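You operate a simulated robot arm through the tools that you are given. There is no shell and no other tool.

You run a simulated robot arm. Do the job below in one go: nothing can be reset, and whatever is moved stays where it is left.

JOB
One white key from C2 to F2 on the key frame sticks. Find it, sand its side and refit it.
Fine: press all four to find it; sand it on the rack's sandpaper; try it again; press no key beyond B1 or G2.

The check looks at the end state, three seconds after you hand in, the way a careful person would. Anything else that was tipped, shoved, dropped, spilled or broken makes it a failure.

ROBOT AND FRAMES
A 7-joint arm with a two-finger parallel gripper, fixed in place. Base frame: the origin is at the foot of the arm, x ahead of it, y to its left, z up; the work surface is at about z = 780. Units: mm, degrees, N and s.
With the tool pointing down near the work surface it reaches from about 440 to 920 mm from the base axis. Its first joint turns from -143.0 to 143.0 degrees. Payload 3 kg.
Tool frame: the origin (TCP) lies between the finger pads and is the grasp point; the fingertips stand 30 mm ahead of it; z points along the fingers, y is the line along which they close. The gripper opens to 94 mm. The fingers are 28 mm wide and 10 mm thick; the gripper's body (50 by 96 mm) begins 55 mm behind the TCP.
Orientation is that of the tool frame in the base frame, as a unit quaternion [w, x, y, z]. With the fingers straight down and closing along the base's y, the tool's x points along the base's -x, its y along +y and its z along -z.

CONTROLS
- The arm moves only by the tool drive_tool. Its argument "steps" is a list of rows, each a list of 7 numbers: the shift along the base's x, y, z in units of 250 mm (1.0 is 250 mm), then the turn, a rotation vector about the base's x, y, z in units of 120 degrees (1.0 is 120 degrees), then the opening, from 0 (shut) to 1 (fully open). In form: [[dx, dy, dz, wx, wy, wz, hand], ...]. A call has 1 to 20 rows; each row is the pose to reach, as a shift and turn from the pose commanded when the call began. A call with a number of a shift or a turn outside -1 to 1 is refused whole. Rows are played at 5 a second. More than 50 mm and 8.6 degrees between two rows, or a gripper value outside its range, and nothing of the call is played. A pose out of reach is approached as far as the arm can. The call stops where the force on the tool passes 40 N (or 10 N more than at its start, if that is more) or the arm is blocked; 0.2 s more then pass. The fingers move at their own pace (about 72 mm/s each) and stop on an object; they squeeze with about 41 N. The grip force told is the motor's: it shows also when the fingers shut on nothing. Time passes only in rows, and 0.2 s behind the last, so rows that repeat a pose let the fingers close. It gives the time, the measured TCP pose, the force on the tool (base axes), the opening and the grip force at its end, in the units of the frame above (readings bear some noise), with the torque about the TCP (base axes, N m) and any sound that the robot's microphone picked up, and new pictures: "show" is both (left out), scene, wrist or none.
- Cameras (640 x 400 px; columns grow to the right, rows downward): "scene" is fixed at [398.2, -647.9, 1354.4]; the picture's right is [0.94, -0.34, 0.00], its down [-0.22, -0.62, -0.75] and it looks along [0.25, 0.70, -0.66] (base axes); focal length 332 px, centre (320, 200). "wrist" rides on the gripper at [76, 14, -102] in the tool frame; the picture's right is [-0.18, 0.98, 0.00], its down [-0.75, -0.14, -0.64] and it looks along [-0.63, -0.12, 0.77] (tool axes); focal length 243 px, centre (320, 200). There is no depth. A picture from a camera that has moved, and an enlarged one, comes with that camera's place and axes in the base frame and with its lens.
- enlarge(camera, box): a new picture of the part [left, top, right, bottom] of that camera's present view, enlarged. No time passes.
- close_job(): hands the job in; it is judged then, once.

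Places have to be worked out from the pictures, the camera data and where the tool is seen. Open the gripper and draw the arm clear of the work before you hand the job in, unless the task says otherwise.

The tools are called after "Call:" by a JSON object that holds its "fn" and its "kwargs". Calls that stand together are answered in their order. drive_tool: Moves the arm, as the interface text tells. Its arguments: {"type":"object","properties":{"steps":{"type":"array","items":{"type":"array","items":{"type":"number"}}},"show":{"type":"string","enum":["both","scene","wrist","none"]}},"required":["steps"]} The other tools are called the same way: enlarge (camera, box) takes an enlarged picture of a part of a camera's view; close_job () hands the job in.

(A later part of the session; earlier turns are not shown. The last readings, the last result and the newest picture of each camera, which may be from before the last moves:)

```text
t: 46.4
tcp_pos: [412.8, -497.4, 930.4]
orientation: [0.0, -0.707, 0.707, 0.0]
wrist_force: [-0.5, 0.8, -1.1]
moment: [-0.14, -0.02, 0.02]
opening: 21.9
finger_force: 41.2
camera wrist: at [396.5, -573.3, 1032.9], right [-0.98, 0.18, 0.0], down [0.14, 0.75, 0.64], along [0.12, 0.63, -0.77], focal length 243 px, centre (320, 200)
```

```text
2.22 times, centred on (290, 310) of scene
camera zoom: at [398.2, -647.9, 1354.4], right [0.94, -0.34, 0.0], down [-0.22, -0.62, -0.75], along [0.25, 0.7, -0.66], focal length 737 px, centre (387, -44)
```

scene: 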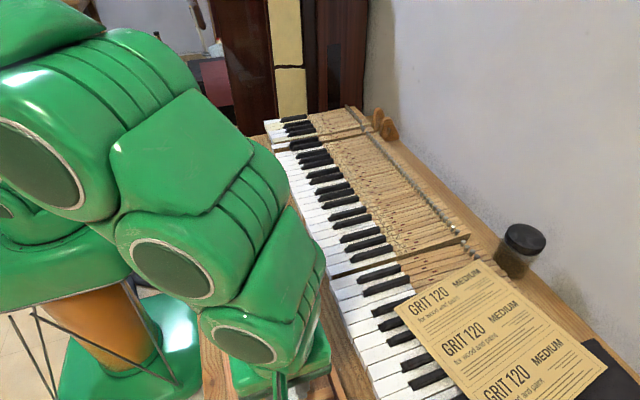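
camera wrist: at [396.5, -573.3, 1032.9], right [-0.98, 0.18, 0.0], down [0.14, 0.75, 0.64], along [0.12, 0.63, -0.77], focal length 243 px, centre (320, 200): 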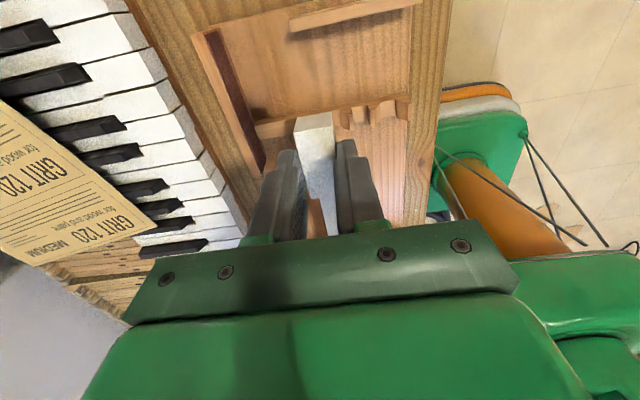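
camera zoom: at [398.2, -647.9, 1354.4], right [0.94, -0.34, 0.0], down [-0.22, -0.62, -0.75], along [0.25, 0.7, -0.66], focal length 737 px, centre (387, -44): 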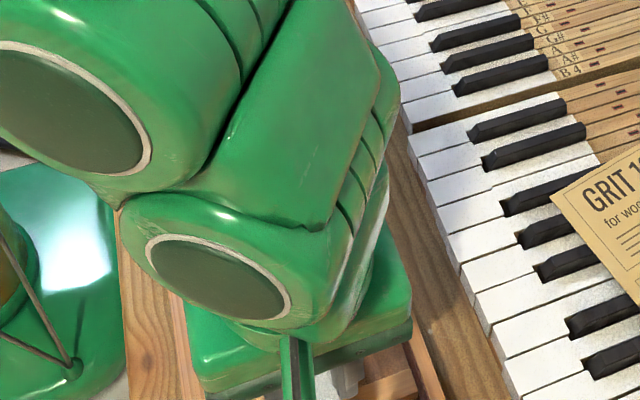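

The wrist view gives the rack's geometry: sandpaper face at x ≈ 480, y ≈ -571…-450, z ≈ 797…826; flat part of the notched bar near z ≈ 805. With the fingertips just above the block's top, the lower ~13 mm of D2's right side (where the marks are) can rub on the paper. I move next to it with the tail pitched up 3° to clear the small guide block.

Call:
{"fn": "drive_tool", "kwargs": {"steps": [[0.08, -0.05, 0, 0.01, 0, 0, 0.1], [0.16, -0.1, 0, 0.02, 0, 0, 0.1], [0.2, -0.142, -0.03, 0.025, 0, 0, 0.1], [0.2, -0.142, -0.1, 0.025, 0, 0, 0.1], [0.2, -0.142, -0.18, 0.025, 0, 0, 0.1], [0.2, -0.142, -0.2, 0.025, 0, 0, 0.1], [0.2, -0.142, -0.2, 0.025, 0, 0, 0.1]], "show": "wrist"}}

Call:
{"fn": "enlarge", "kwargs": {"camera": "wrist", "box": [200, 60, 400, 220]}}

Call:
{"fn": "enlarge", "kwargs": {"camera": "scene", "box": [230, 250, 430, 400]}}

```text
t: 48.0
tcp_pos: [459.8, -532.9, 879.1]
orientation: [0.019, -0.706, 0.707, 0.018]
wrist_force: [-0.1, 0.2, 0.1]
moment: [-0.21, 0.02, 0.0]
opening: 21.8
finger_force: 40.9
camera wrist: at [444.6, -614.1, 977.1], right [-0.98, 0.18, 0.01], down [0.14, 0.72, 0.68], along [0.12, 0.67, -0.73], focal length 243 px, centre (320, 200)
```

wrist: 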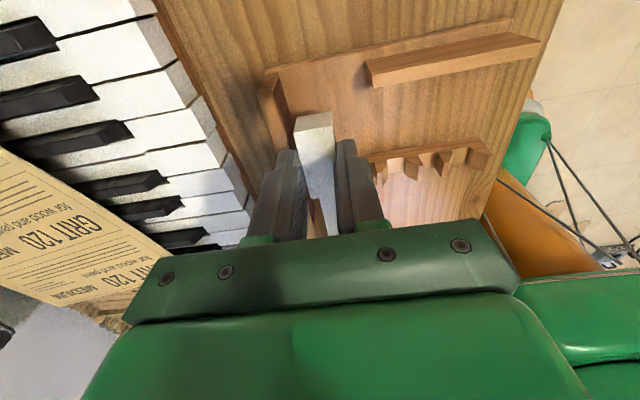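

```text
2.50 times, centred on (300, 140) of wrist
camera zoom: at [444.6, -614.1, 977.1], right [-0.98, 0.18, 0.01], down [0.14, 0.72, 0.68], along [0.12, 0.67, -0.73], focal length 606 px, centre (370, 350)
```

zoom: 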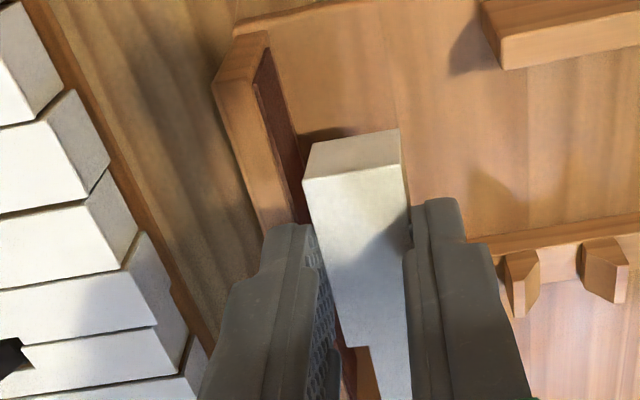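

```text
2.67 times, centred on (330, 325) of scene
camera zoom: at [398.2, -647.9, 1354.4], right [0.94, -0.34, 0.0], down [-0.22, -0.62, -0.75], along [0.25, 0.7, -0.66], focal length 884 px, centre (293, -133)
```

zoom: 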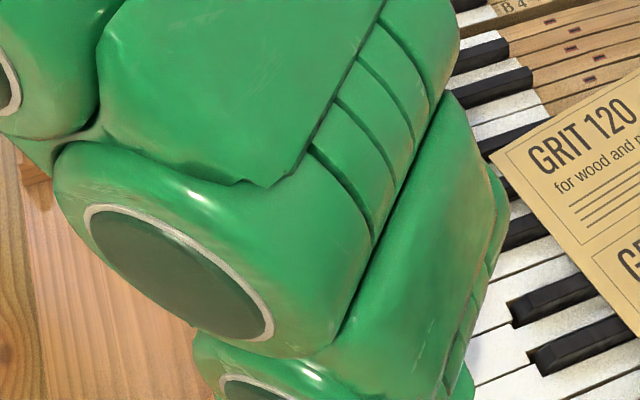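

I zoom in on the block's near end beside the key to get exact heights before closing in.

Call:
{"fn": "enlarge", "kwargs": {"camera": "wrist", "box": [240, 55, 350, 155]}}

```text
4.00 times, centred on (295, 105) of wrist
camera zoom: at [444.6, -614.1, 977.1], right [-0.98, 0.18, 0.01], down [0.14, 0.72, 0.68], along [0.12, 0.67, -0.73], focal length 970 px, centre (420, 580)
```

zoom: 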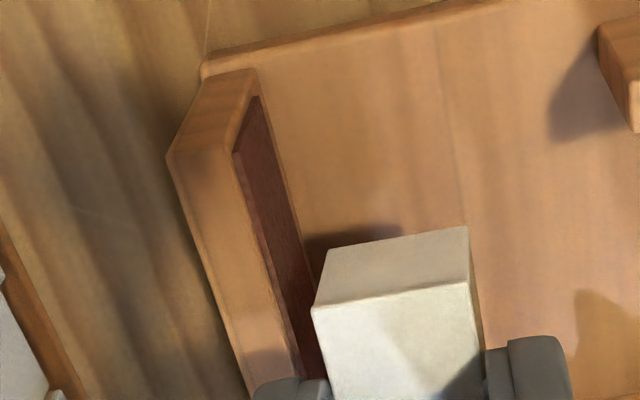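

Refined: block top z ≈ 826–830, paper face x ≈ 481; D2's right side is at x ≈ 471 and its bottom 45 mm below the TCP. I lower to TCP z ≈ 863 (fingers stay above the block, ~10 mm of key side faces the paper) and close the gap to about 3 mm.

Call:
{"fn": "drive_tool", "kwargs": {"steps": [[0, 0, -0.03, 0, 0, 0, 0.1], [0, 0, -0.06, 0, 0, 0, 0.1], [0, 0, -0.068, 0, 0, 0, 0.1], [0.012, 0, -0.068, 0, 0, 0, 0.1], [0.024, 0, -0.068, 0, 0, 0, 0.1], [0.024, 0, -0.068, 0, 0, 0, 0.1]], "show": "wrist"}}

Call:
{"fn": "enlarge", "kwargs": {"camera": "wrist", "box": [230, 40, 370, 160]}}

```text
t: 49.4
tcp_pos: [466.3, -535.1, 864.0]
orientation: [0.019, -0.707, 0.707, 0.018]
wrist_force: [0.4, -1.0, -0.7]
moment: [-0.16, 0.01, 0.05]
opening: 21.6
finger_force: 40.9
camera wrist: at [451.6, -615.6, 961.8], right [-0.98, 0.18, 0.01], down [0.14, 0.72, 0.68], along [0.12, 0.67, -0.73], focal length 243 px, centre (320, 200)
```

wrist: 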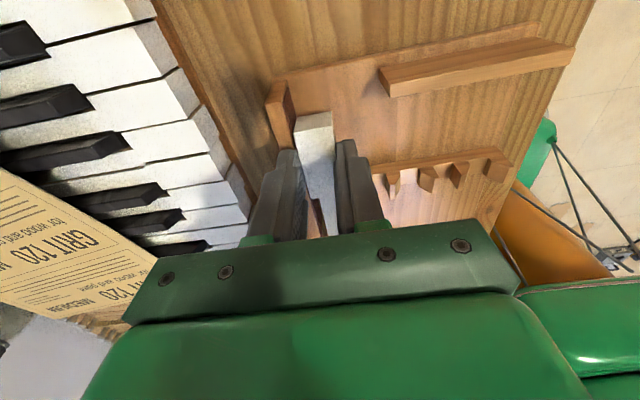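

```text
3.33 times, centred on (300, 100) of wrist
camera zoom: at [451.6, -615.6, 961.8], right [-0.98, 0.18, 0.01], down [0.14, 0.72, 0.68], along [0.12, 0.67, -0.73], focal length 809 px, centre (387, 533)
```

zoom: 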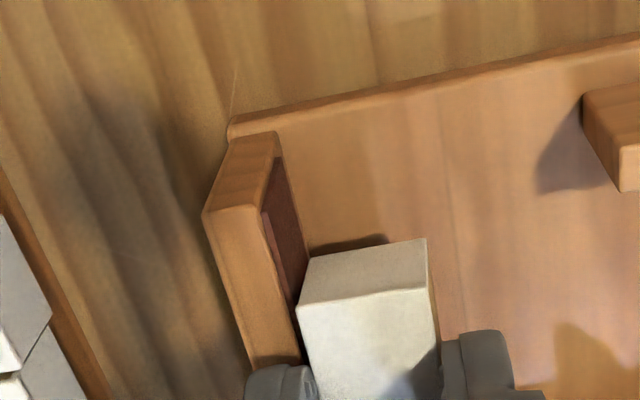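

Key's right side is about 4 mm from the paper face. I creep in +x in small steps, reading the force until it touches.

Call:
{"fn": "drive_tool", "kwargs": {"steps": [[0.004, 0, 0, 0, 0, 0, 0.1], [0.008, 0, 0, 0, 0, 0, 0.1], [0.01, 0, 0, 0, 0, 0, 0.1], [0.01, 0, 0, 0, 0, 0, 0.1]], "show": "none"}}

Call:
{"fn": "drive_tool", "kwargs": {"steps": [[0.002, 0, 0, 0, 0, 0, 0.1], [0.003, 0, 0, 0, 0, 0, 0.1], [0.003, 0, 0, 0, 0, 0, 0.1]], "show": "none"}}

Call:
{"fn": "drive_tool", "kwargs": {"steps": [[0.002, 0, 0, 0, 0, 0, 0.1], [0.003, 0, 0, 0, 0, 0, 0.1], [0.003, 0, 0, 0, 0, 0, 0.1]], "show": "wrist"}}

Call:
{"fn": "enlarge", "kwargs": {"camera": "wrist", "box": [230, 40, 370, 160]}}

```text
t: 50.4
tcp_pos: [469.1, -535.2, 863.7]
orientation: [-0.019, 0.707, -0.707, -0.019]
wrist_force: [0.0, 0.5, -1.0]
moment: [-0.17, 0.0, 0.0]
opening: 21.4
finger_force: 41.2
```

```text
t: 51.2
tcp_pos: [468.6, -536.4, 863.9]
orientation: [0.019, -0.707, 0.707, 0.019]
wrist_force: [-3.3, -0.7, -2.6]
moment: [-0.21, 0.11, -0.01]
opening: 21.7
finger_force: 41.2
```

```text
t: 52.0
tcp_pos: [470.1, -536.2, 862.0]
orientation: [0.019, -0.706, 0.707, 0.018]
wrist_force: [-5.9, -1.0, -0.1]
moment: [-0.15, 0.17, 0.07]
opening: 21.7
finger_force: 40.7
camera wrist: at [455.5, -616.7, 960.2], right [-0.98, 0.18, 0.01], down [0.14, 0.72, 0.68], along [0.12, 0.67, -0.73], focal length 243 px, centre (320, 200)
```

wrist: 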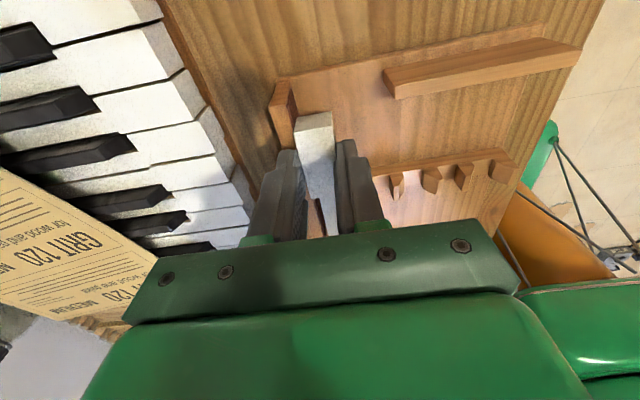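

```text
3.33 times, centred on (300, 100) of wrist
camera zoom: at [455.5, -616.7, 960.2], right [-0.98, 0.18, 0.01], down [0.14, 0.72, 0.68], along [0.12, 0.67, -0.73], focal length 809 px, centre (387, 533)
```

zoom: 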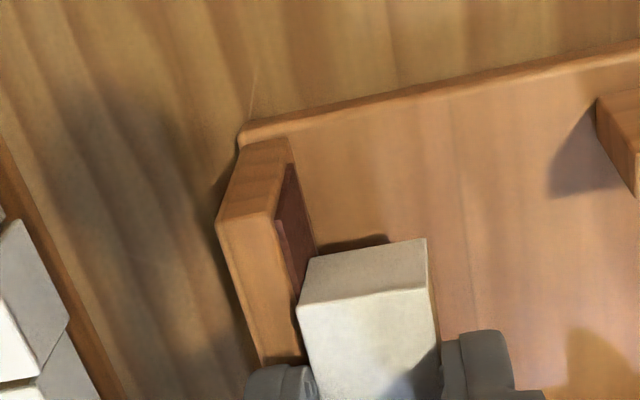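

Contact: Fx ≈ -6 N with the key's lower side on the paper, fingers above the block. I make one slow stroke of 55 mm along +y to see how force and sound behave.

Call:
{"fn": "drive_tool", "kwargs": {"steps": [[0, 0.02, 0, 0, 0, 0, 0.1], [0, 0.04, 0, 0, 0, 0, 0.1], [0, 0.06, 0, 0, 0, 0, 0.1], [0, 0.08, 0, 0, 0, 0, 0.1], [0, 0.1, 0, 0, 0, 0, 0.1], [0, 0.12, 0, 0, 0, 0, 0.1], [0, 0.14, 0, 0, 0, 0, 0.1], [0, 0.16, 0, 0, 0, 0, 0.1], [0, 0.18, 0, 0, 0, 0, 0.1], [0, 0.2, 0, 0, 0, 0, 0.1], [0, 0.22, 0, 0, 0, 0, 0.1]], "show": "wrist"}}

Call:
{"fn": "enlarge", "kwargs": {"camera": "wrist", "box": [230, 0, 370, 160]}}

```text
t: 54.4
tcp_pos: [469.7, -479.6, 863.9]
orientation: [0.019, -0.706, 0.707, 0.019]
wrist_force: [1.3, 0.0, -0.5]
moment: [-0.16, 0.04, -0.05]
opening: 21.7
finger_force: 41.3
camera wrist: at [454.5, -559.9, 961.1], right [-0.98, 0.18, 0.01], down [0.14, 0.72, 0.68], along [0.12, 0.67, -0.73], focal length 243 px, centre (320, 200)
```

wrist: 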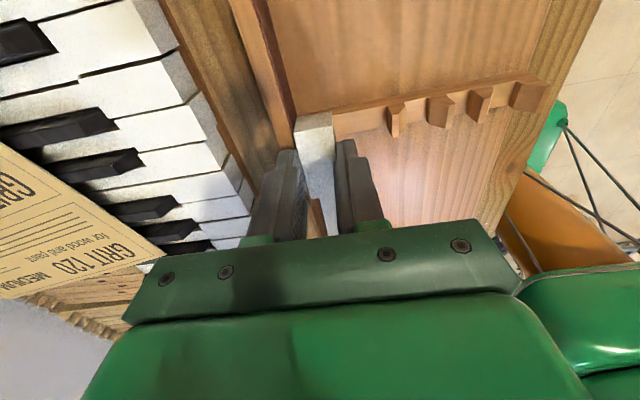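

```text
2.50 times, centred on (300, 80) of wrist
camera zoom: at [454.5, -559.9, 961.1], right [-0.98, 0.18, 0.01], down [0.14, 0.72, 0.68], along [0.12, 0.67, -0.73], focal length 606 px, centre (370, 500)
```

zoom: 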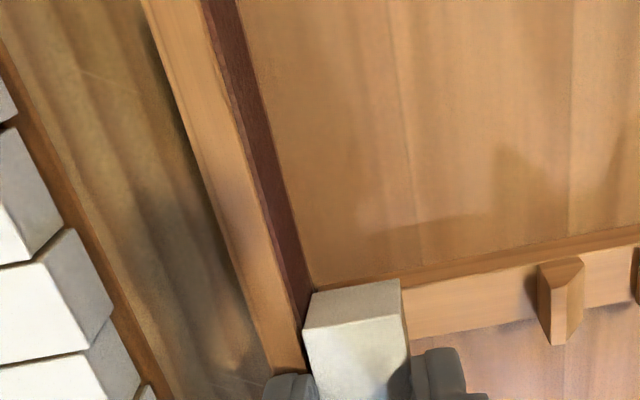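

At the far end of the stroke the contact was lost (Fx ≈ 0), so the block is slightly skewed to my path. I find the contact again here.

Call:
{"fn": "drive_tool", "kwargs": {"steps": [[0.002, 0, 0, 0, 0, 0, 0.1], [0.003, 0, 0, 0, 0, 0, 0.1], [0.003, 0, 0, 0, 0, 0, 0.1]], "show": "none"}}

Call:
{"fn": "drive_tool", "kwargs": {"steps": [[0.002, 0, 0, 0, 0, 0, 0.1], [0.003, 0, 0, 0, 0, 0, 0.1], [0.003, 0, 0, 0, 0, 0, 0.1]], "show": "none"}}

```text
t: 55.2
tcp_pos: [471.0, -480.0, 862.5]
orientation: [0.018, -0.707, 0.707, 0.018]
wrist_force: [-0.4, -0.1, -0.3]
moment: [-0.14, 0.03, 0.0]
opening: 22.0
finger_force: 41.6
```

```text
t: 56.0
tcp_pos: [473.3, -480.0, 863.1]
orientation: [0.018, -0.706, 0.707, 0.018]
wrist_force: [-7.6, 0.5, -0.7]
moment: [-0.13, 0.22, 0.23]
opening: 21.8
finger_force: 40.6
```

Contact here needs about 1.4 mm more in x than at the other end, and the torque suggests the touching point is toward the tail. I look at both views to see how the head and tail stand relative to the paper and the small guide block.

Call:
{"fn": "drive_tool", "kwargs": {"steps": [[-0.004, 0, 0, 0, 0, 0, 0.1], [-0.008, 0, 0, 0, 0, 0, 0.1]], "show": "both"}}

Call:
{"fn": "enlarge", "kwargs": {"camera": "wrist", "box": [240, 60, 360, 250]}}

Call:
{"fn": "enlarge", "kwargs": {"camera": "scene", "box": [180, 200, 400, 400]}}

```text
t: 56.6
tcp_pos: [469.8, -479.6, 863.8]
orientation: [0.019, -0.707, 0.707, 0.019]
wrist_force: [1.3, -0.3, -0.8]
moment: [-0.16, -0.01, 0.01]
opening: 21.7
finger_force: 40.8
camera wrist: at [454.9, -560.8, 960.7], right [-0.98, 0.18, 0.01], down [0.14, 0.72, 0.68], along [0.12, 0.67, -0.73], focal length 243 px, centre (320, 200)
```

scene: 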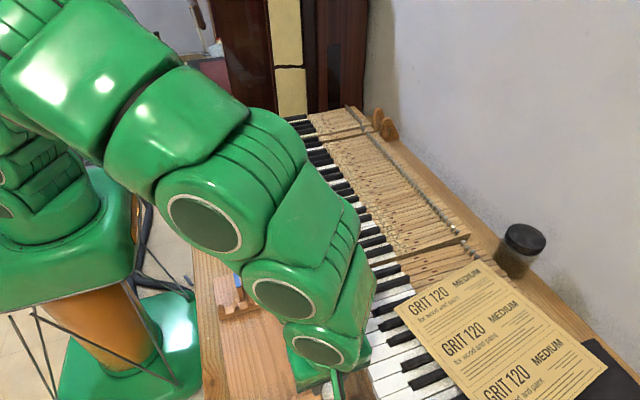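
wrist: 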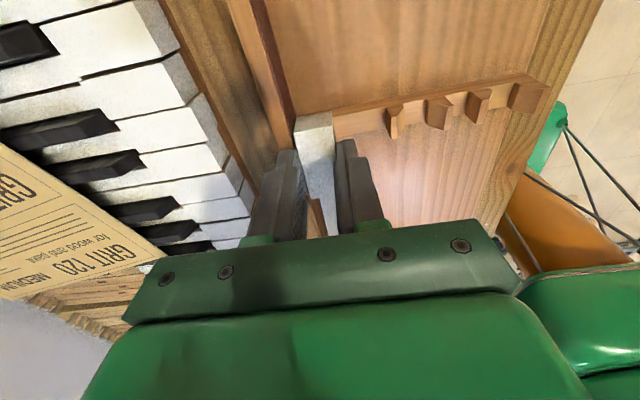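

```text
2.11 times, centred on (300, 155) of wrist
camera zoom: at [454.9, -560.8, 960.7], right [-0.98, 0.18, 0.01], down [0.14, 0.72, 0.68], along [0.12, 0.67, -0.73], focal length 511 px, centre (362, 295)
```

zoom: 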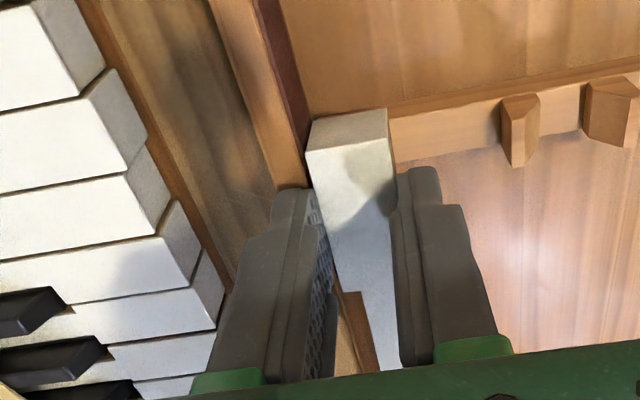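

```text
2.00 times, centred on (290, 300) of scene
camera zoom: at [398.2, -647.9, 1354.4], right [0.94, -0.34, 0.0], down [-0.22, -0.62, -0.75], along [0.25, 0.7, -0.66], focal length 663 px, centre (380, 0)
```

zoom: 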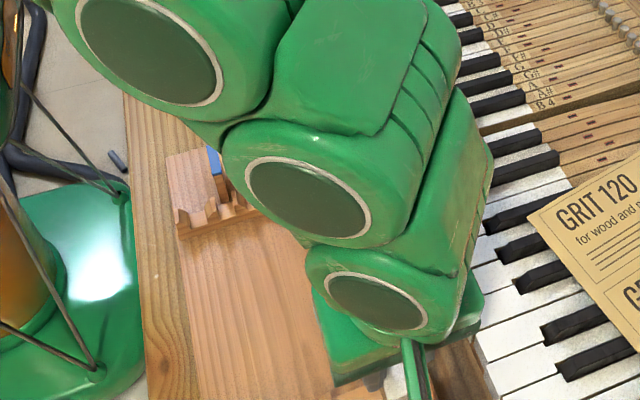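

I want to be sure the rack has not been shoved by the contact, so I repeat the same zoom of the scene that I took before touching it.

Call:
{"fn": "enlarge", "kwargs": {"camera": "scene", "box": [200, 230, 360, 400]}}

```text
2.35 times, centred on (280, 315) of scene
camera zoom: at [398.2, -647.9, 1354.4], right [0.94, -0.34, 0.0], down [-0.22, -0.62, -0.75], along [0.25, 0.7, -0.66], focal length 780 px, centre (414, -71)
```

zoom: 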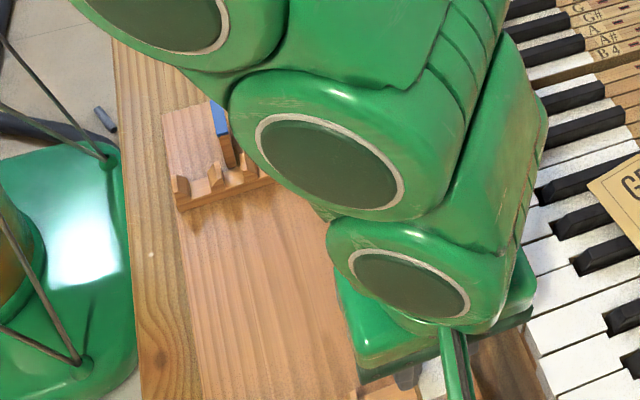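

The scene shows no obvious rack shift. To be sure, I return to the first contact place at y = -535 and re-measure the contact x there with light touch.

Call:
{"fn": "drive_tool", "kwargs": {"steps": [[-0.002, -0.03, 0, 0, 0, 0, 0.1], [-0.004, -0.06, 0, 0, 0, 0, 0.1], [-0.004, -0.09, 0, 0, 0, 0, 0.1], [-0.004, -0.12, 0, 0, 0, 0, 0.1], [-0.004, -0.15, 0, 0, 0, 0, 0.1], [-0.004, -0.18, 0, 0, 0, 0, 0.1], [-0.004, -0.22, 0, 0, 0, 0, 0.1], [-0.002, -0.22, 0, 0, 0, 0, 0.1], [-0.002, -0.22, 0, 0, 0, 0, 0.1]], "show": "none"}}

Call:
{"fn": "drive_tool", "kwargs": {"steps": [[0.001, 0, 0, 0, 0, 0, 0.1], [0.002, 0, 0, 0, 0, 0, 0.1], [0.002, 0, 0, 0, 0, 0, 0.1]], "show": "none"}}

Call:
{"fn": "drive_tool", "kwargs": {"steps": [[0.001, 0, 0, 0, 0, 0, 0.1], [0.002, 0, 0, 0, 0, 0, 0.1], [0.002, 0, 0, 0, 0, 0, 0.1]], "show": "none"}}

```text
t: 58.6
tcp_pos: [470.6, -535.6, 863.0]
orientation: [0.019, -0.707, 0.707, 0.018]
wrist_force: [0.6, 0.3, -1.1]
moment: [-0.13, -0.01, 0.01]
opening: 21.6
finger_force: 40.4
```

```text
t: 59.4
tcp_pos: [470.5, -534.7, 862.7]
orientation: [0.019, -0.707, 0.707, 0.018]
wrist_force: [-0.1, -0.1, -1.1]
moment: [-0.18, 0.0, 0.03]
opening: 21.7
finger_force: 41.2
```

```text
t: 60.2
tcp_pos: [470.3, -534.3, 863.1]
orientation: [-0.019, 0.707, -0.707, -0.018]
wrist_force: [0.3, 0.2, -1.1]
moment: [-0.14, 0.02, -0.01]
opening: 21.7
finger_force: 40.8
```

At the same commanded position there is now no force, so about 1 mm of give has occurred — either the key rolled slightly in the grip or the rack moved. I check the key's attitude in the fingers.

Call:
{"fn": "drive_tool", "kwargs": {"steps": [[0, 0, 0, 0, 0, 0, 0.1]], "show": "wrist"}}

Call:
{"fn": "enlarge", "kwargs": {"camera": "wrist", "box": [230, 40, 370, 160]}}

Call:
{"fn": "enlarge", "kwargs": {"camera": "wrist", "box": [250, 90, 390, 210]}}

```text
t: 60.6
tcp_pos: [469.9, -534.8, 863.1]
orientation: [-0.018, 0.707, -0.707, -0.018]
wrist_force: [0.8, 0.3, -1.5]
moment: [-0.14, -0.01, 0.02]
opening: 21.8
finger_force: 41.6
camera wrist: at [455.1, -615.2, 960.8], right [-0.98, 0.18, 0.01], down [0.14, 0.72, 0.68], along [0.12, 0.67, -0.73], focal length 243 px, centre (320, 200)
```

wrist: 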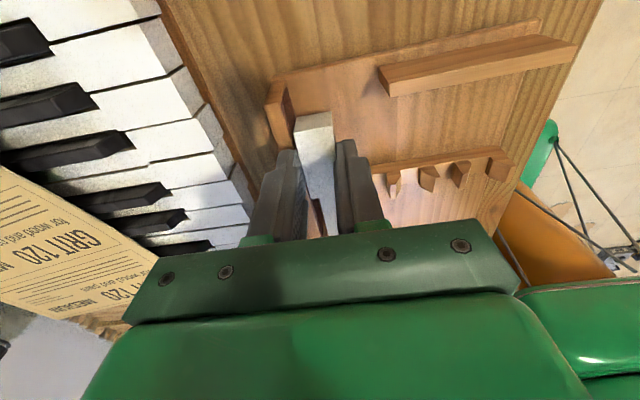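

```text
3.33 times, centred on (300, 100) of wrist
camera zoom: at [455.1, -615.2, 960.8], right [-0.98, 0.18, 0.01], down [0.14, 0.72, 0.68], along [0.12, 0.67, -0.73], focal length 809 px, centre (387, 533)
```

zoom: 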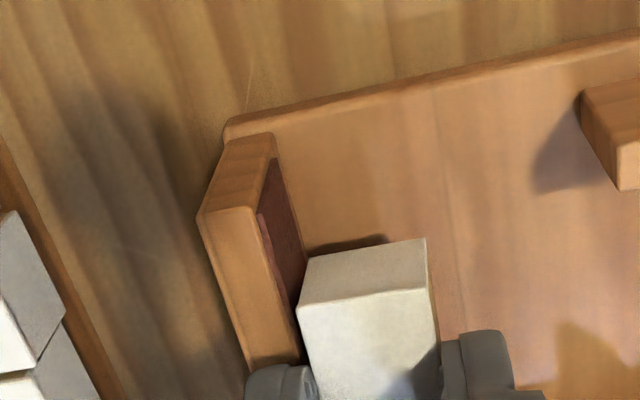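

```text
3.33 times, centred on (320, 150) of wrist
camera zoom: at [455.1, -615.2, 960.8], right [-0.98, 0.18, 0.01], down [0.14, 0.72, 0.68], along [0.12, 0.67, -0.73], focal length 809 px, centre (320, 367)
```

zoom: 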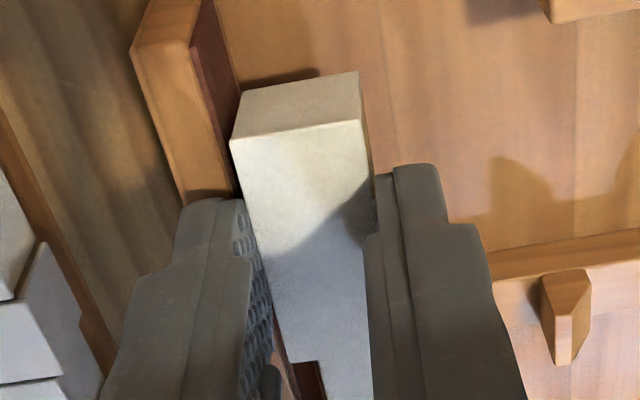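

Comparing with the picture at the same pose during first contact, the block now appears displaced. I go back to the exact pre-contact pose (x 466.1) and take the identical zoom to measure whether the rack slid.

Call:
{"fn": "drive_tool", "kwargs": {"steps": [[-0.008, 0, 0, 0, 0, 0, 0.1], [-0.016, 0, 0, 0, 0, 0, 0.1], [-0.016, 0, 0, 0, 0, 0, 0.1], [-0.016, 0, 0, 0, 0, 0, 0.1]], "show": "wrist"}}

Call:
{"fn": "enlarge", "kwargs": {"camera": "wrist", "box": [230, 40, 370, 160]}}

```text
t: 61.6
tcp_pos: [466.1, -535.8, 863.5]
orientation: [-0.018, 0.707, -0.707, -0.019]
wrist_force: [0.0, -0.2, -0.3]
moment: [-0.15, 0.01, -0.01]
opening: 21.8
finger_force: 40.8
camera wrist: at [450.8, -615.3, 960.5], right [-0.98, 0.18, 0.01], down [0.14, 0.72, 0.68], along [0.12, 0.67, -0.73], focal length 243 px, centre (320, 200)
```

wrist: 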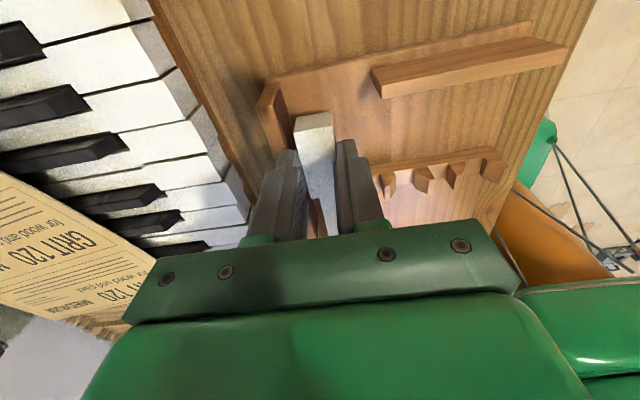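

```text
3.33 times, centred on (300, 100) of wrist
camera zoom: at [450.8, -615.3, 960.5], right [-0.98, 0.18, 0.01], down [0.14, 0.72, 0.68], along [0.12, 0.67, -0.73], focal length 809 px, centre (387, 533)
```

zoom: 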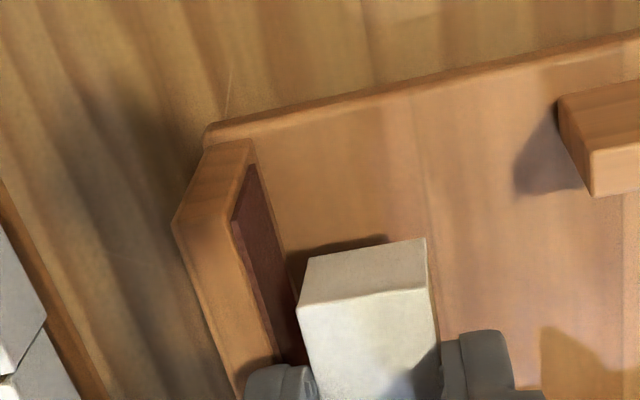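

At the identical pose the rack's near end appears moved by roughly 3–4 mm in +x, so the rack is loose on the table and 6–8 N slides it. From now on I sand with only ~2–3 N. I find the contact again in quarter-millimetre steps.

Call:
{"fn": "drive_tool", "kwargs": {"steps": [[0.006, 0, 0, 0, 0, 0, 0.1], [0.012, 0, 0, 0, 0, 0, 0.1], [0.017, 0, 0, 0, 0, 0, 0.1], [0.017, 0, 0, 0, 0, 0, 0.1]], "show": "none"}}

Call:
{"fn": "drive_tool", "kwargs": {"steps": [[0.001, 0, 0, 0, 0, 0, 0.1], [0.002, 0, 0, 0, 0, 0, 0.1], [0.002, 0, 0, 0, 0, 0, 0.1]], "show": "none"}}

Call:
{"fn": "drive_tool", "kwargs": {"steps": [[0.001, 0, 0, 0, 0, 0, 0.1], [0.002, 0, 0, 0, 0, 0, 0.1], [0.002, 0, 0, 0, 0, 0, 0.1]], "show": "none"}}

```text
t: 62.6
tcp_pos: [470.9, -534.6, 864.1]
orientation: [-0.019, 0.707, -0.707, -0.019]
wrist_force: [-0.1, 0.3, -1.5]
moment: [-0.17, 0.01, 0.01]
opening: 21.8
finger_force: 40.4
```

```text
t: 63.4
tcp_pos: [471.7, -535.8, 862.4]
orientation: [-0.018, 0.707, -0.707, -0.018]
wrist_force: [0.2, -1.0, -0.3]
moment: [-0.16, 0.03, -0.02]
opening: 21.9
finger_force: 41.0
```

```text
t: 64.2
tcp_pos: [471.3, -537.1, 863.3]
orientation: [0.018, -0.706, 0.707, 0.019]
wrist_force: [0.2, -0.4, -0.1]
moment: [-0.13, 0.0, -0.02]
opening: 21.6
finger_force: 41.1
```

No contact yet at x = 471.35; I continue in half-millimetre steps.

Call:
{"fn": "drive_tool", "kwargs": {"steps": [[0.001, 0, 0, 0, 0, 0, 0.1], [0.002, 0, 0, 0, 0, 0, 0.1], [0.002, 0, 0, 0, 0, 0, 0.1]], "show": "none"}}

Call:
{"fn": "drive_tool", "kwargs": {"steps": [[0.001, 0, 0, 0, 0, 0, 0.1], [0.002, 0, 0, 0, 0, 0, 0.1], [0.002, 0, 0, 0, 0, 0, 0.1]], "show": "none"}}

Call:
{"fn": "drive_tool", "kwargs": {"steps": [[0.001, 0, 0, 0, 0, 0, 0.1], [0.002, 0, 0, 0, 0, 0, 0.1], [0.002, 0, 0, 0, 0, 0, 0.1]], "show": "none"}}

```text
t: 65.0
tcp_pos: [472.4, -534.3, 862.2]
orientation: [-0.018, 0.707, -0.707, -0.019]
wrist_force: [1.3, 0.5, -0.9]
moment: [-0.18, -0.02, -0.03]
opening: 21.8
finger_force: 40.9
```

```text
t: 65.8
tcp_pos: [472.9, -535.4, 862.6]
orientation: [0.019, -0.707, 0.707, 0.018]
wrist_force: [-1.5, 0.8, -2.2]
moment: [-0.2, 0.06, 0.06]
opening: 21.8
finger_force: 41.4
```

```text
t: 66.6
tcp_pos: [472.7, -535.3, 862.1]
orientation: [0.018, -0.706, 0.707, 0.019]
wrist_force: [-3.6, -0.6, -1.5]
moment: [-0.18, 0.06, 0.09]
opening: 21.8
finger_force: 40.8
```

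Contact at x ≈ 472.3 with ~3.6 N. I now stroke +y 30 mm with a slight x retreat to follow the block's present skew, and read the force.

Call:
{"fn": "drive_tool", "kwargs": {"steps": [[-0.0003, 0.015, 0, 0, 0, 0, 0.1], [-0.0006, 0.03, 0, 0, 0, 0, 0.1], [-0.0009, 0.045, 0, 0, 0, 0, 0.1], [-0.0012, 0.06, 0, 0, 0, 0, 0.1], [-0.0015, 0.075, 0, 0, 0, 0, 0.1], [-0.0018, 0.09, 0, 0, 0, 0, 0.1], [-0.0021, 0.105, 0, 0, 0, 0, 0.1], [-0.0024, 0.12, 0, 0, 0, 0, 0.1]], "show": "none"}}

```text
t: 68.4
tcp_pos: [471.4, -505.3, 862.4]
orientation: [0.017, -0.707, 0.707, 0.019]
wrist_force: [-6.3, -1.9, 1.0]
moment: [-0.19, 0.17, 0.14]
opening: 21.6
finger_force: 41.2
```

Force rose to ~6 N with the contact at the tail-side end of the head, so the block is skewed about 1.5–2° relative to the key. I back off 1.5 mm, yaw the key +1.6° to lie flat on the paper, and re-approach gently.

Call:
{"fn": "drive_tool", "kwargs": {"steps": [[-0.006, 0, 0, 0, 0, 0, 0.1], [-0.006, 0, 0, 0, 0, 0.007, 0.1], [-0.006, 0, 0, 0, 0, 0.0135, 0.1], [-0.006, 0, 0, 0, 0, 0.0135, 0.1]], "show": "wrist"}}

Call:
{"fn": "enlarge", "kwargs": {"camera": "wrist", "box": [230, 0, 370, 160]}}

Call:
{"fn": "drive_tool", "kwargs": {"steps": [[0.001, 0, 0, 0, 0, 0, 0.1], [0.002, 0, 0, 0, 0, 0, 0.1], [0.002, 0, 0, 0, 0, 0, 0.1]], "show": "none"}}

Call:
{"fn": "drive_tool", "kwargs": {"steps": [[0.001, 0, 0, 0, 0, 0, 0.1], [0.002, 0, 0, 0, 0, 0, 0.1], [0.002, 0, 0, 0, 0, 0, 0.1]], "show": "none"}}

```text
t: 69.4
tcp_pos: [472.4, -504.3, 864.4]
orientation: [-0.018, 0.717, -0.697, -0.019]
wrist_force: [-0.2, 0.3, -0.9]
moment: [-0.13, 0.01, -0.05]
opening: 22.0
finger_force: 41.4
camera wrist: at [458.5, -585.6, 960.6], right [-0.99, 0.16, 0.01], down [0.12, 0.72, 0.68], along [0.1, 0.67, -0.73], focal length 243 px, centre (320, 200)
```

wrist: 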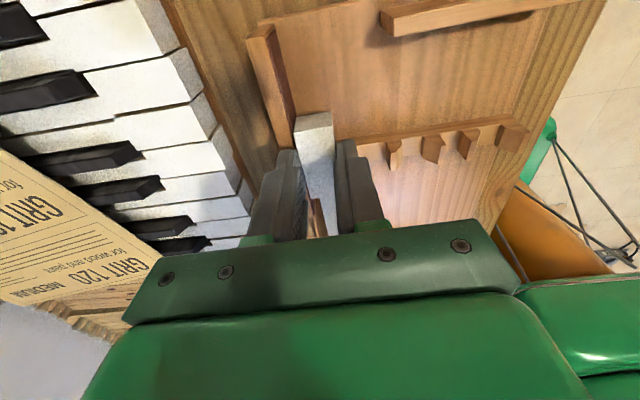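

```text
2.50 times, centred on (300, 80) of wrist
camera zoom: at [458.5, -585.6, 960.6], right [-0.99, 0.16, 0.01], down [0.12, 0.72, 0.68], along [0.1, 0.67, -0.73], focal length 606 px, centre (370, 500)
```

zoom: 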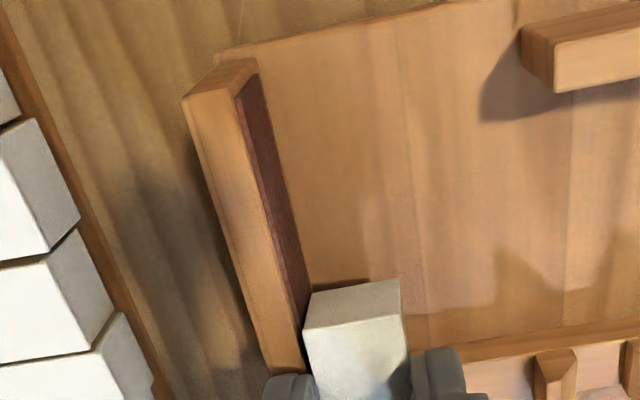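

```text
t: 70.2
tcp_pos: [471.0, -504.9, 863.0]
orientation: [-0.018, 0.717, -0.696, -0.018]
wrist_force: [-0.2, 0.3, -0.7]
moment: [-0.13, 0.02, 0.02]
opening: 21.7
finger_force: 41.5
```

```text
t: 71.0
tcp_pos: [472.1, -504.6, 864.6]
orientation: [-0.017, 0.717, -0.696, -0.018]
wrist_force: [0.0, -0.7, -0.8]
moment: [-0.15, -0.03, 0.01]
opening: 21.8
finger_force: 40.1
```

Still no contact at x = 471.75. I continue with quarter-millimetre increments until a light 2 N touch.

Call:
{"fn": "drive_tool", "kwargs": {"steps": [[0.001, 0, 0, 0, 0, 0, 0.1], [0.002, 0, 0, 0, 0, 0, 0.1], [0.002, 0, 0, 0, 0, 0, 0.1], [0.002, 0, 0, 0, 0, 0, 0.1]], "show": "none"}}

Call:
{"fn": "drive_tool", "kwargs": {"steps": [[0.001, 0, 0, 0, 0, 0, 0.1], [0.001, 0, 0, 0, 0, 0, 0.1], [0.001, 0, 0, 0, 0, 0, 0.1]], "show": "none"}}

Call:
{"fn": "drive_tool", "kwargs": {"steps": [[0.001, 0, 0, 0, 0, 0, 0.1], [0.001, 0, 0, 0, 0, 0, 0.1], [0.001, 0, 0, 0, 0, 0, 0.1]], "show": "none"}}

```text
t: 72.0
tcp_pos: [473.4, -505.3, 862.6]
orientation: [-0.019, 0.717, -0.697, -0.018]
wrist_force: [0.6, 0.2, -1.2]
moment: [-0.17, 0.02, -0.01]
opening: 21.7
finger_force: 41.0
```

```text
t: 72.8
tcp_pos: [472.3, -505.4, 864.4]
orientation: [-0.018, 0.716, -0.697, -0.019]
wrist_force: [0.2, 0.2, -1.0]
moment: [-0.15, 0.01, -0.02]
opening: 21.7
finger_force: 41.2
```

```text
t: 73.6
tcp_pos: [473.2, -505.0, 863.8]
orientation: [-0.018, 0.717, -0.697, -0.019]
wrist_force: [0.0, 0.2, -0.4]
moment: [-0.14, 0.02, -0.03]
opening: 21.3
finger_force: 41.3
```

Still free at 472.75; continuing.

Call:
{"fn": "drive_tool", "kwargs": {"steps": [[0.001, 0, 0, 0, 0, 0, 0.1], [0.002, 0, 0, 0, 0, 0, 0.1], [0.002, 0, 0, 0, 0, 0, 0.1]], "show": "none"}}

Call:
{"fn": "drive_tool", "kwargs": {"steps": [[0.001, 0, 0, 0, 0, 0, 0.1], [0.001, 0, 0, 0, 0, 0, 0.1]], "show": "none"}}

Call:
{"fn": "drive_tool", "kwargs": {"steps": [[0.001, 0, 0, 0, 0, 0, 0.1], [0.001, 0, 0, 0, 0, 0, 0.1]], "show": "none"}}

```text
t: 74.4
tcp_pos: [473.6, -505.5, 864.2]
orientation: [-0.019, 0.717, -0.697, -0.019]
wrist_force: [-4.7, 0.6, -1.6]
moment: [-0.15, 0.19, -0.08]
opening: 21.8
finger_force: 41.1
```

```text
t: 75.0
tcp_pos: [473.7, -504.9, 862.9]
orientation: [-0.017, 0.717, -0.697, -0.018]
wrist_force: [-4.3, -1.7, -1.1]
moment: [-0.24, 0.12, -0.14]
opening: 21.6
finger_force: 40.4
```

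```text
t: 75.6
tcp_pos: [473.4, -505.5, 864.7]
orientation: [-0.02, 0.717, -0.697, -0.019]
wrist_force: [-5.5, 0.1, 0.2]
moment: [-0.2, 0.16, -0.12]
opening: 22.1
finger_force: 41.0
```

Contact appears at x ≈ 473.2 and the force then plateaus near 5 N (the rack's sliding limit), now with the contact at the front end, so the yaw is slightly too much. I back off, reduce the yaw by 0.8° and re-touch lightly.

Call:
{"fn": "drive_tool", "kwargs": {"steps": [[-0.004, 0, 0, 0, 0, 0, 0.1], [-0.004, 0, 0, 0, 0, -0.0067, 0.1], [-0.004, 0, 0, 0, 0, -0.0067, 0.1]], "show": "none"}}

Call:
{"fn": "drive_tool", "kwargs": {"steps": [[0.001, 0, 0, 0, 0, 0, 0.1], [0.002, 0, 0, 0, 0, 0, 0.1], [0.002, 0, 0, 0, 0, 0, 0.1]], "show": "none"}}

Call:
{"fn": "drive_tool", "kwargs": {"steps": [[0.001, 0, 0, 0, 0, 0, 0.1], [0.001, 0, 0, 0, 0, 0, 0.1], [0.001, 0, 0, 0, 0, 0, 0.1]], "show": "none"}}

```text
t: 76.4
tcp_pos: [471.5, -505.2, 864.1]
orientation: [-0.019, 0.712, -0.701, -0.019]
wrist_force: [0.2, -0.1, -1.2]
moment: [-0.16, 0.03, -0.01]
opening: 21.7
finger_force: 41.3
```

```text
t: 77.2
tcp_pos: [473.1, -504.7, 863.6]
orientation: [-0.018, 0.712, -0.702, -0.019]
wrist_force: [-1.0, 0.7, -1.2]
moment: [-0.16, 0.03, 0.01]
opening: 21.6
finger_force: 40.9
```

```text
t: 78.0
tcp_pos: [473.1, -504.6, 862.2]
orientation: [-0.018, 0.712, -0.702, -0.018]
wrist_force: [-0.3, 0.7, -0.3]
moment: [-0.21, 0.03, -0.05]
opening: 21.7
finger_force: 40.3
```

Barely touching at 473.5. One more quarter millimetre, then a slow stroke toward -y and back.

Call:
{"fn": "drive_tool", "kwargs": {"steps": [[0.001, 0, 0, 0, 0, 0, 0.1], [0.0015, 0, 0, 0, 0, 0, 0.1], [0.0015, 0, 0, 0, 0, 0, 0.1]], "show": "none"}}

Call:
{"fn": "drive_tool", "kwargs": {"steps": [[-0.0002, 0.015, 0, 0, 0, 0, 0.1], [-0.0004, 0.03, 0, 0, 0, 0, 0.1], [-0.0006, 0.045, 0, 0, 0, 0, 0.1], [-0.0008, 0.06, 0, 0, 0, 0, 0.1], [-0.001, 0.075, 0, 0, 0, 0, 0.1], [-0.0012, 0.09, 0, 0, 0, 0, 0.1]], "show": "none"}}

```text
t: 78.8
tcp_pos: [473.8, -505.6, 862.3]
orientation: [-0.018, 0.713, -0.701, -0.018]
wrist_force: [0.1, 0.2, -0.4]
moment: [-0.17, -0.01, -0.01]
opening: 21.6
finger_force: 41.6
```

```text
t: 80.2
tcp_pos: [473.9, -482.2, 863.9]
orientation: [-0.019, 0.711, -0.703, -0.018]
wrist_force: [-1.1, 0.3, -0.6]
moment: [-0.16, -0.01, -0.02]
opening: 22.0
finger_force: 40.6
```

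Contact is very light here. I add a quarter millimetre and stroke back toward -y, checking the force every 20–25 mm.

Call:
{"fn": "drive_tool", "kwargs": {"steps": [[0.001, 0, 0, 0, 0, 0, 0.1], [0.002, 0, 0, 0, 0, 0, 0.1], [0.002, 0, 0, 0, 0, 0, 0.1]], "show": "none"}}

Call:
{"fn": "drive_tool", "kwargs": {"steps": [[0.0002, -0.02, 0, 0, 0, 0, 0.1], [0.0004, -0.04, 0, 0, 0, 0, 0.1], [0.0006, -0.06, 0, 0, 0, 0, 0.1], [0.0008, -0.08, 0, 0, 0, 0, 0.1], [0.001, -0.1, 0, 0, 0, 0, 0.1]], "show": "none"}}

Call:
{"fn": "drive_tool", "kwargs": {"steps": [[0.0002, -0.02, 0, 0, 0, 0, 0.1], [0.0004, -0.04, 0, 0, 0, 0, 0.1], [0.0006, -0.06, 0, 0, 0, 0, 0.1], [0.0008, -0.08, 0, 0, 0, 0, 0.1], [0.001, -0.1, 0, 0, 0, 0, 0.1]], "show": "wrist"}}

```text
t: 81.0
tcp_pos: [473.6, -483.5, 863.3]
orientation: [-0.018, 0.711, -0.702, -0.018]
wrist_force: [1.0, -1.2, -1.5]
moment: [-0.2, 0.04, 0.0]
opening: 21.9
finger_force: 41.2
```

```text
t: 82.2
tcp_pos: [475.1, -508.1, 865.7]
orientation: [-0.019, 0.711, -0.703, -0.018]
wrist_force: [-4.8, 2.2, -0.2]
moment: [-0.1, 0.11, 0.0]
opening: 21.8
finger_force: 40.7
```

```text
t: 83.4
tcp_pos: [474.3, -533.4, 862.8]
orientation: [-0.018, 0.712, -0.702, -0.018]
wrist_force: [0.1, -0.2, -1.7]
moment: [-0.15, -0.01, 0.01]
opening: 21.9
finger_force: 41.2
camera wrist: at [460.2, -613.8, 960.4], right [-0.99, 0.17, 0.01], down [0.13, 0.72, 0.68], along [0.11, 0.67, -0.73], focal length 243 px, centre (320, 200)
```

wrist: 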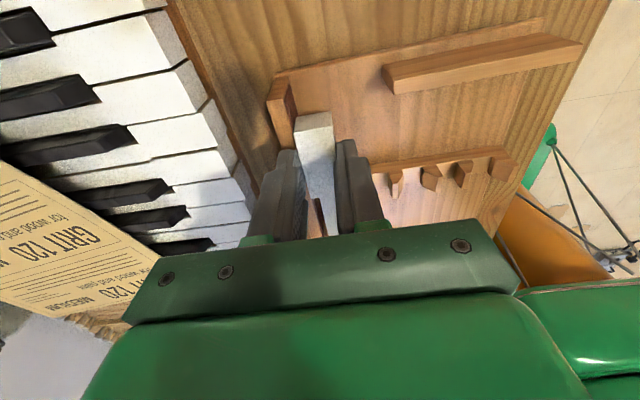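

Contact was intermittent, with ~5 N and clear friction mid-stroke. I now lift away and turn the key to inspect the right side for the effect of sanding.

Call:
{"fn": "drive_tool", "kwargs": {"steps": [[-0.03, 0, 0, 0, 0, 0, 0.1], [-0.04, 0, 0.08, 0, 0, 0, 0.1], [-0.04, 0, 0.2, 0, 0, 0, 0.1], [-0.04, 0, 0.34, -0.01, 0, 0, 0.1], [-0.04, 0.06, 0.46, -0.025, 0, 0, 0.1], [0.04, 0.18, 0.54, -0.025, 0, 0, 0.1], [0.12, 0.3, 0.54, -0.025, 0, 0, 0.1], [0.2, 0.42, 0.54, -0.025, 0, 0, 0.1], [0.28, 0.54, 0.54, -0.025, 0, 0, 0.1], [0.34, 0.66, 0.54, -0.025, 0, 0, 0.1], [0.34, 0.8, 0.54, -0.025, 0, 0, 0.1], [0.34, 0.9, 0.54, -0.025, 0, 0, 0.1], [0.34, 0.9, 0.54, -0.025, 0, 0, 0.1]], "show": "none"}}

Call:
{"fn": "drive_tool", "kwargs": {"steps": [[0, 0, 0, 0, 0, -0.068, 0.1], [0, 0, 0, 0, 0, -0.136, 0.1], [0, 0, 0, 0, 0, -0.204, 0.1], [0, 0, 0, 0, 0, -0.272, 0.1], [0, 0, 0, 0, 0, -0.34, 0.1], [0, 0, 0, 0, 0, -0.408, 0.1], [0, 0, 0, 0, 0, -0.476, 0.1], [0, 0, 0, 0, 0, -0.544, 0.1], [0, 0, 0, 0, 0, -0.612, 0.1], [0, 0, 0, 0, 0, -0.68, 0.1], [0, 0, 0, 0, 0, -0.7568, 0.1], [0, 0, 0, 0, 0, -0.7568, 0.1]], "show": "scene"}}

```text
t: 86.2
tcp_pos: [558.4, -305.8, 997.4]
orientation: [-0.001, 0.713, -0.701, 0.0]
wrist_force: [0.0, -0.2, -2.0]
moment: [-0.15, -0.03, -0.02]
opening: 21.6
finger_force: 40.8
```

```text
refused: row 11 steps farther than a row can; nothing moved
```

The last rotation row was too large a step; I replay the turn with smaller rows.

Call:
{"fn": "drive_tool", "kwargs": {"steps": [[0, 0, 0, 0, 0, -0.068, 0.1], [0, 0, 0, 0, 0, -0.136, 0.1], [0, 0, 0, 0, 0, -0.204, 0.1], [0, 0, 0, 0, 0, -0.272, 0.1], [0, 0, 0, 0, 0, -0.34, 0.1], [0, 0, 0, 0, 0, -0.408, 0.1], [0, 0, 0, 0, 0, -0.476, 0.1], [0, 0, 0, 0, 0, -0.544, 0.1], [0, 0, 0, 0, 0, -0.612, 0.1], [0, 0, 0, 0, 0, -0.68, 0.1], [0, 0, 0, 0, 0, -0.74, 0.1], [0, 0, 0, 0, 0, -0.7568, 0.1], [0, 0, 0, 0, 0, -0.7568, 0.1]], "show": "scene"}}

Call:
{"fn": "enlarge", "kwargs": {"camera": "scene", "box": [300, 150, 440, 240]}}

```text
t: 89.0
tcp_pos: [560.2, -306.4, 999.1]
orientation: [0.0, 0.002, 1.0, 0.001]
wrist_force: [-0.5, 0.6, -0.9]
moment: [0.01, 0.13, -0.06]
opening: 21.8
finger_force: 41.4
```

scene: 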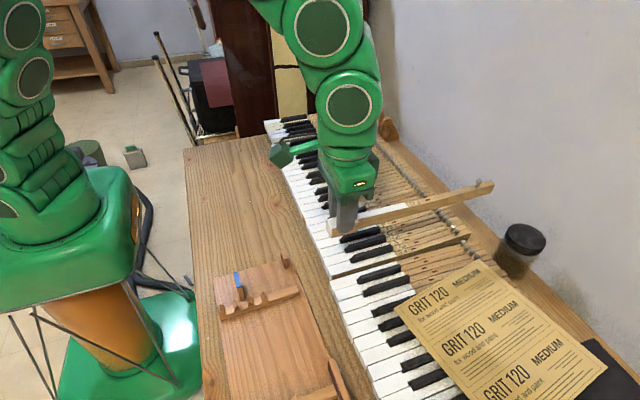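

```text
4.44 times, centred on (370, 195) of scene
camera zoom: at [398.2, -647.9, 1354.4], right [0.94, -0.34, 0.0], down [-0.22, -0.62, -0.75], along [0.25, 0.7, -0.66], focal length 1473 px, centre (98, 222)
```

zoom: 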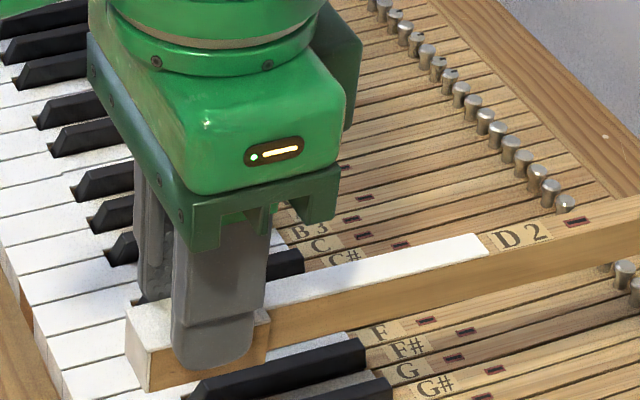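

I zoom on the head's right side, and separately on the rack to judge its displacement.

Call:
{"fn": "enlarge", "kwargs": {"camera": "scene", "box": [315, 200, 375, 240]}}

Call:
{"fn": "enlarge", "kwargs": {"camera": "scene", "box": [280, 340, 376, 400]}}

Call:
{"fn": "enlarge", "kwargs": {"camera": "scene", "box": [180, 240, 500, 400]}}

```text
10.00 times, centred on (345, 220) of scene
camera zoom: at [398.2, -647.9, 1354.4], right [0.94, -0.34, 0.0], down [-0.22, -0.62, -0.75], along [0.25, 0.7, -0.66], focal length 3315 px, centre (70, 0)
```

zoom: 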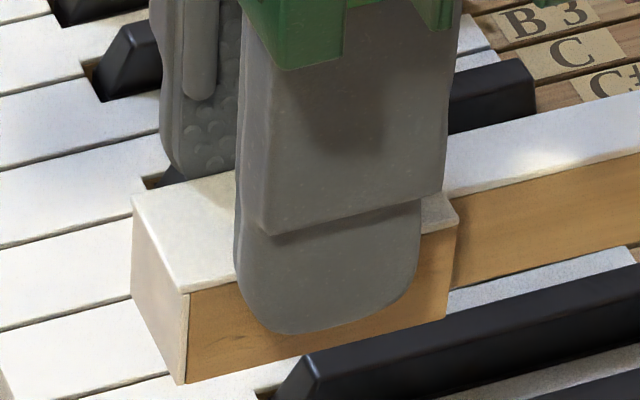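

```text
6.67 times, centred on (328, 370) of scene
camera zoom: at [398.2, -647.9, 1354.4], right [0.94, -0.34, 0.0], down [-0.22, -0.62, -0.75], along [0.25, 0.7, -0.66], focal length 2210 px, centre (267, -933)
```

zoom: 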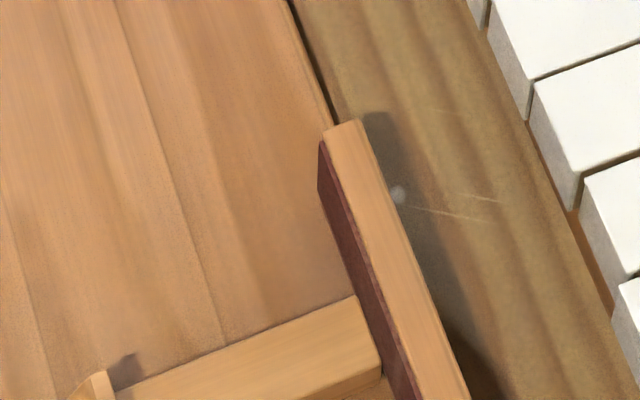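

```text
2.00 times, centred on (340, 320) of scene
camera zoom: at [398.2, -647.9, 1354.4], right [0.94, -0.34, 0.0], down [-0.22, -0.62, -0.75], along [0.25, 0.7, -0.66], focal length 663 px, centre (280, -40)
```

zoom: 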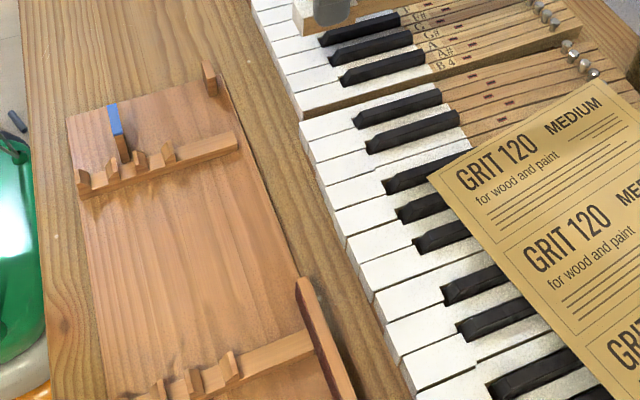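

The scratch marks on D2's right side are gone, so the sanding has taken effect. The rack moved by about 4 mm at the block end, which I will see to later. Now I check how the key sits in the grip (pitch/yaw) before refitting, by zooming on its tail end.

Call:
{"fn": "enlarge", "kwargs": {"camera": "scene", "box": [430, 170, 510, 220]}}

Call:
{"fn": "enlarge", "kwargs": {"camera": "scene", "box": [320, 195, 400, 245]}}

```text
8.00 times, centred on (470, 195) of scene
camera zoom: at [398.2, -647.9, 1354.4], right [0.94, -0.34, 0.0], down [-0.22, -0.62, -0.75], along [0.25, 0.7, -0.66], focal length 2652 px, centre (-880, 240)
```

zoom: 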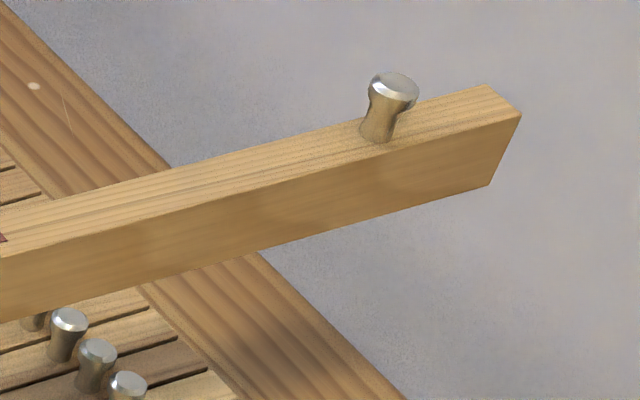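

```text
8.00 times, centred on (360, 220) of scene
camera zoom: at [398.2, -647.9, 1354.4], right [0.94, -0.34, 0.0], down [-0.22, -0.62, -0.75], along [0.25, 0.7, -0.66], focal length 2652 px, centre (0, 40)
```

zoom: 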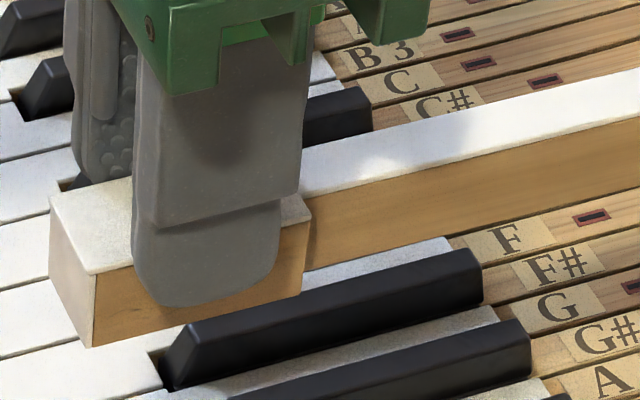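

The key sits in the grip nearly as when lifted (maybe ~0.7° tail droop). I also look at D2's empty slot in the frame to see its pins before refitting.

Call:
{"fn": "enlarge", "kwargs": {"camera": "scene", "box": [262, 118, 342, 168]}}

Call:
{"fn": "enlarge", "kwargs": {"camera": "scene", "box": [300, 100, 400, 162]}}

```text
8.00 times, centred on (302, 143) of scene
camera zoom: at [398.2, -647.9, 1354.4], right [0.94, -0.34, 0.0], down [-0.22, -0.62, -0.75], along [0.25, 0.7, -0.66], focal length 2652 px, centre (464, 656)
```

zoom: 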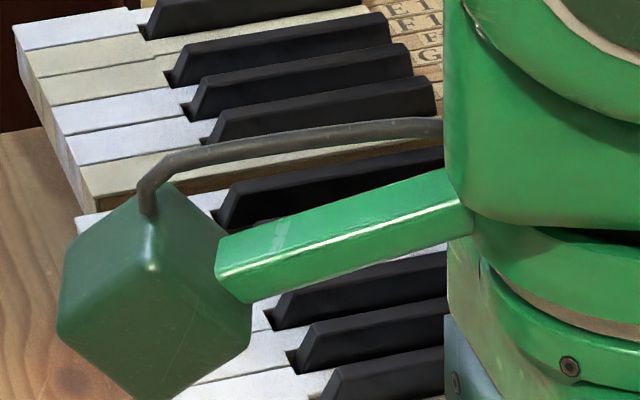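

```text
6.40 times, centred on (350, 131) of scene
camera zoom: at [398.2, -647.9, 1354.4], right [0.94, -0.34, 0.0], down [-0.22, -0.62, -0.75], along [0.25, 0.7, -0.66], focal length 2122 px, centre (128, 642)
```

zoom: 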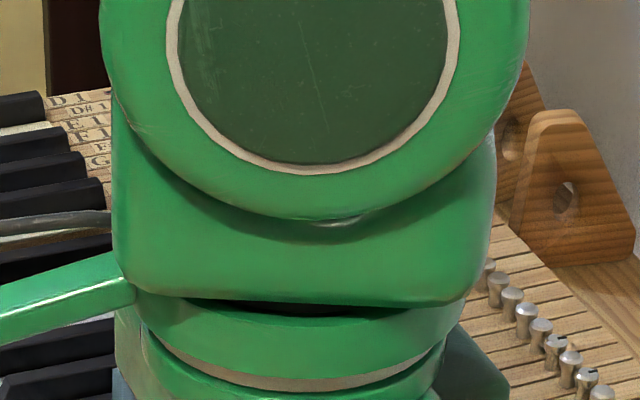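

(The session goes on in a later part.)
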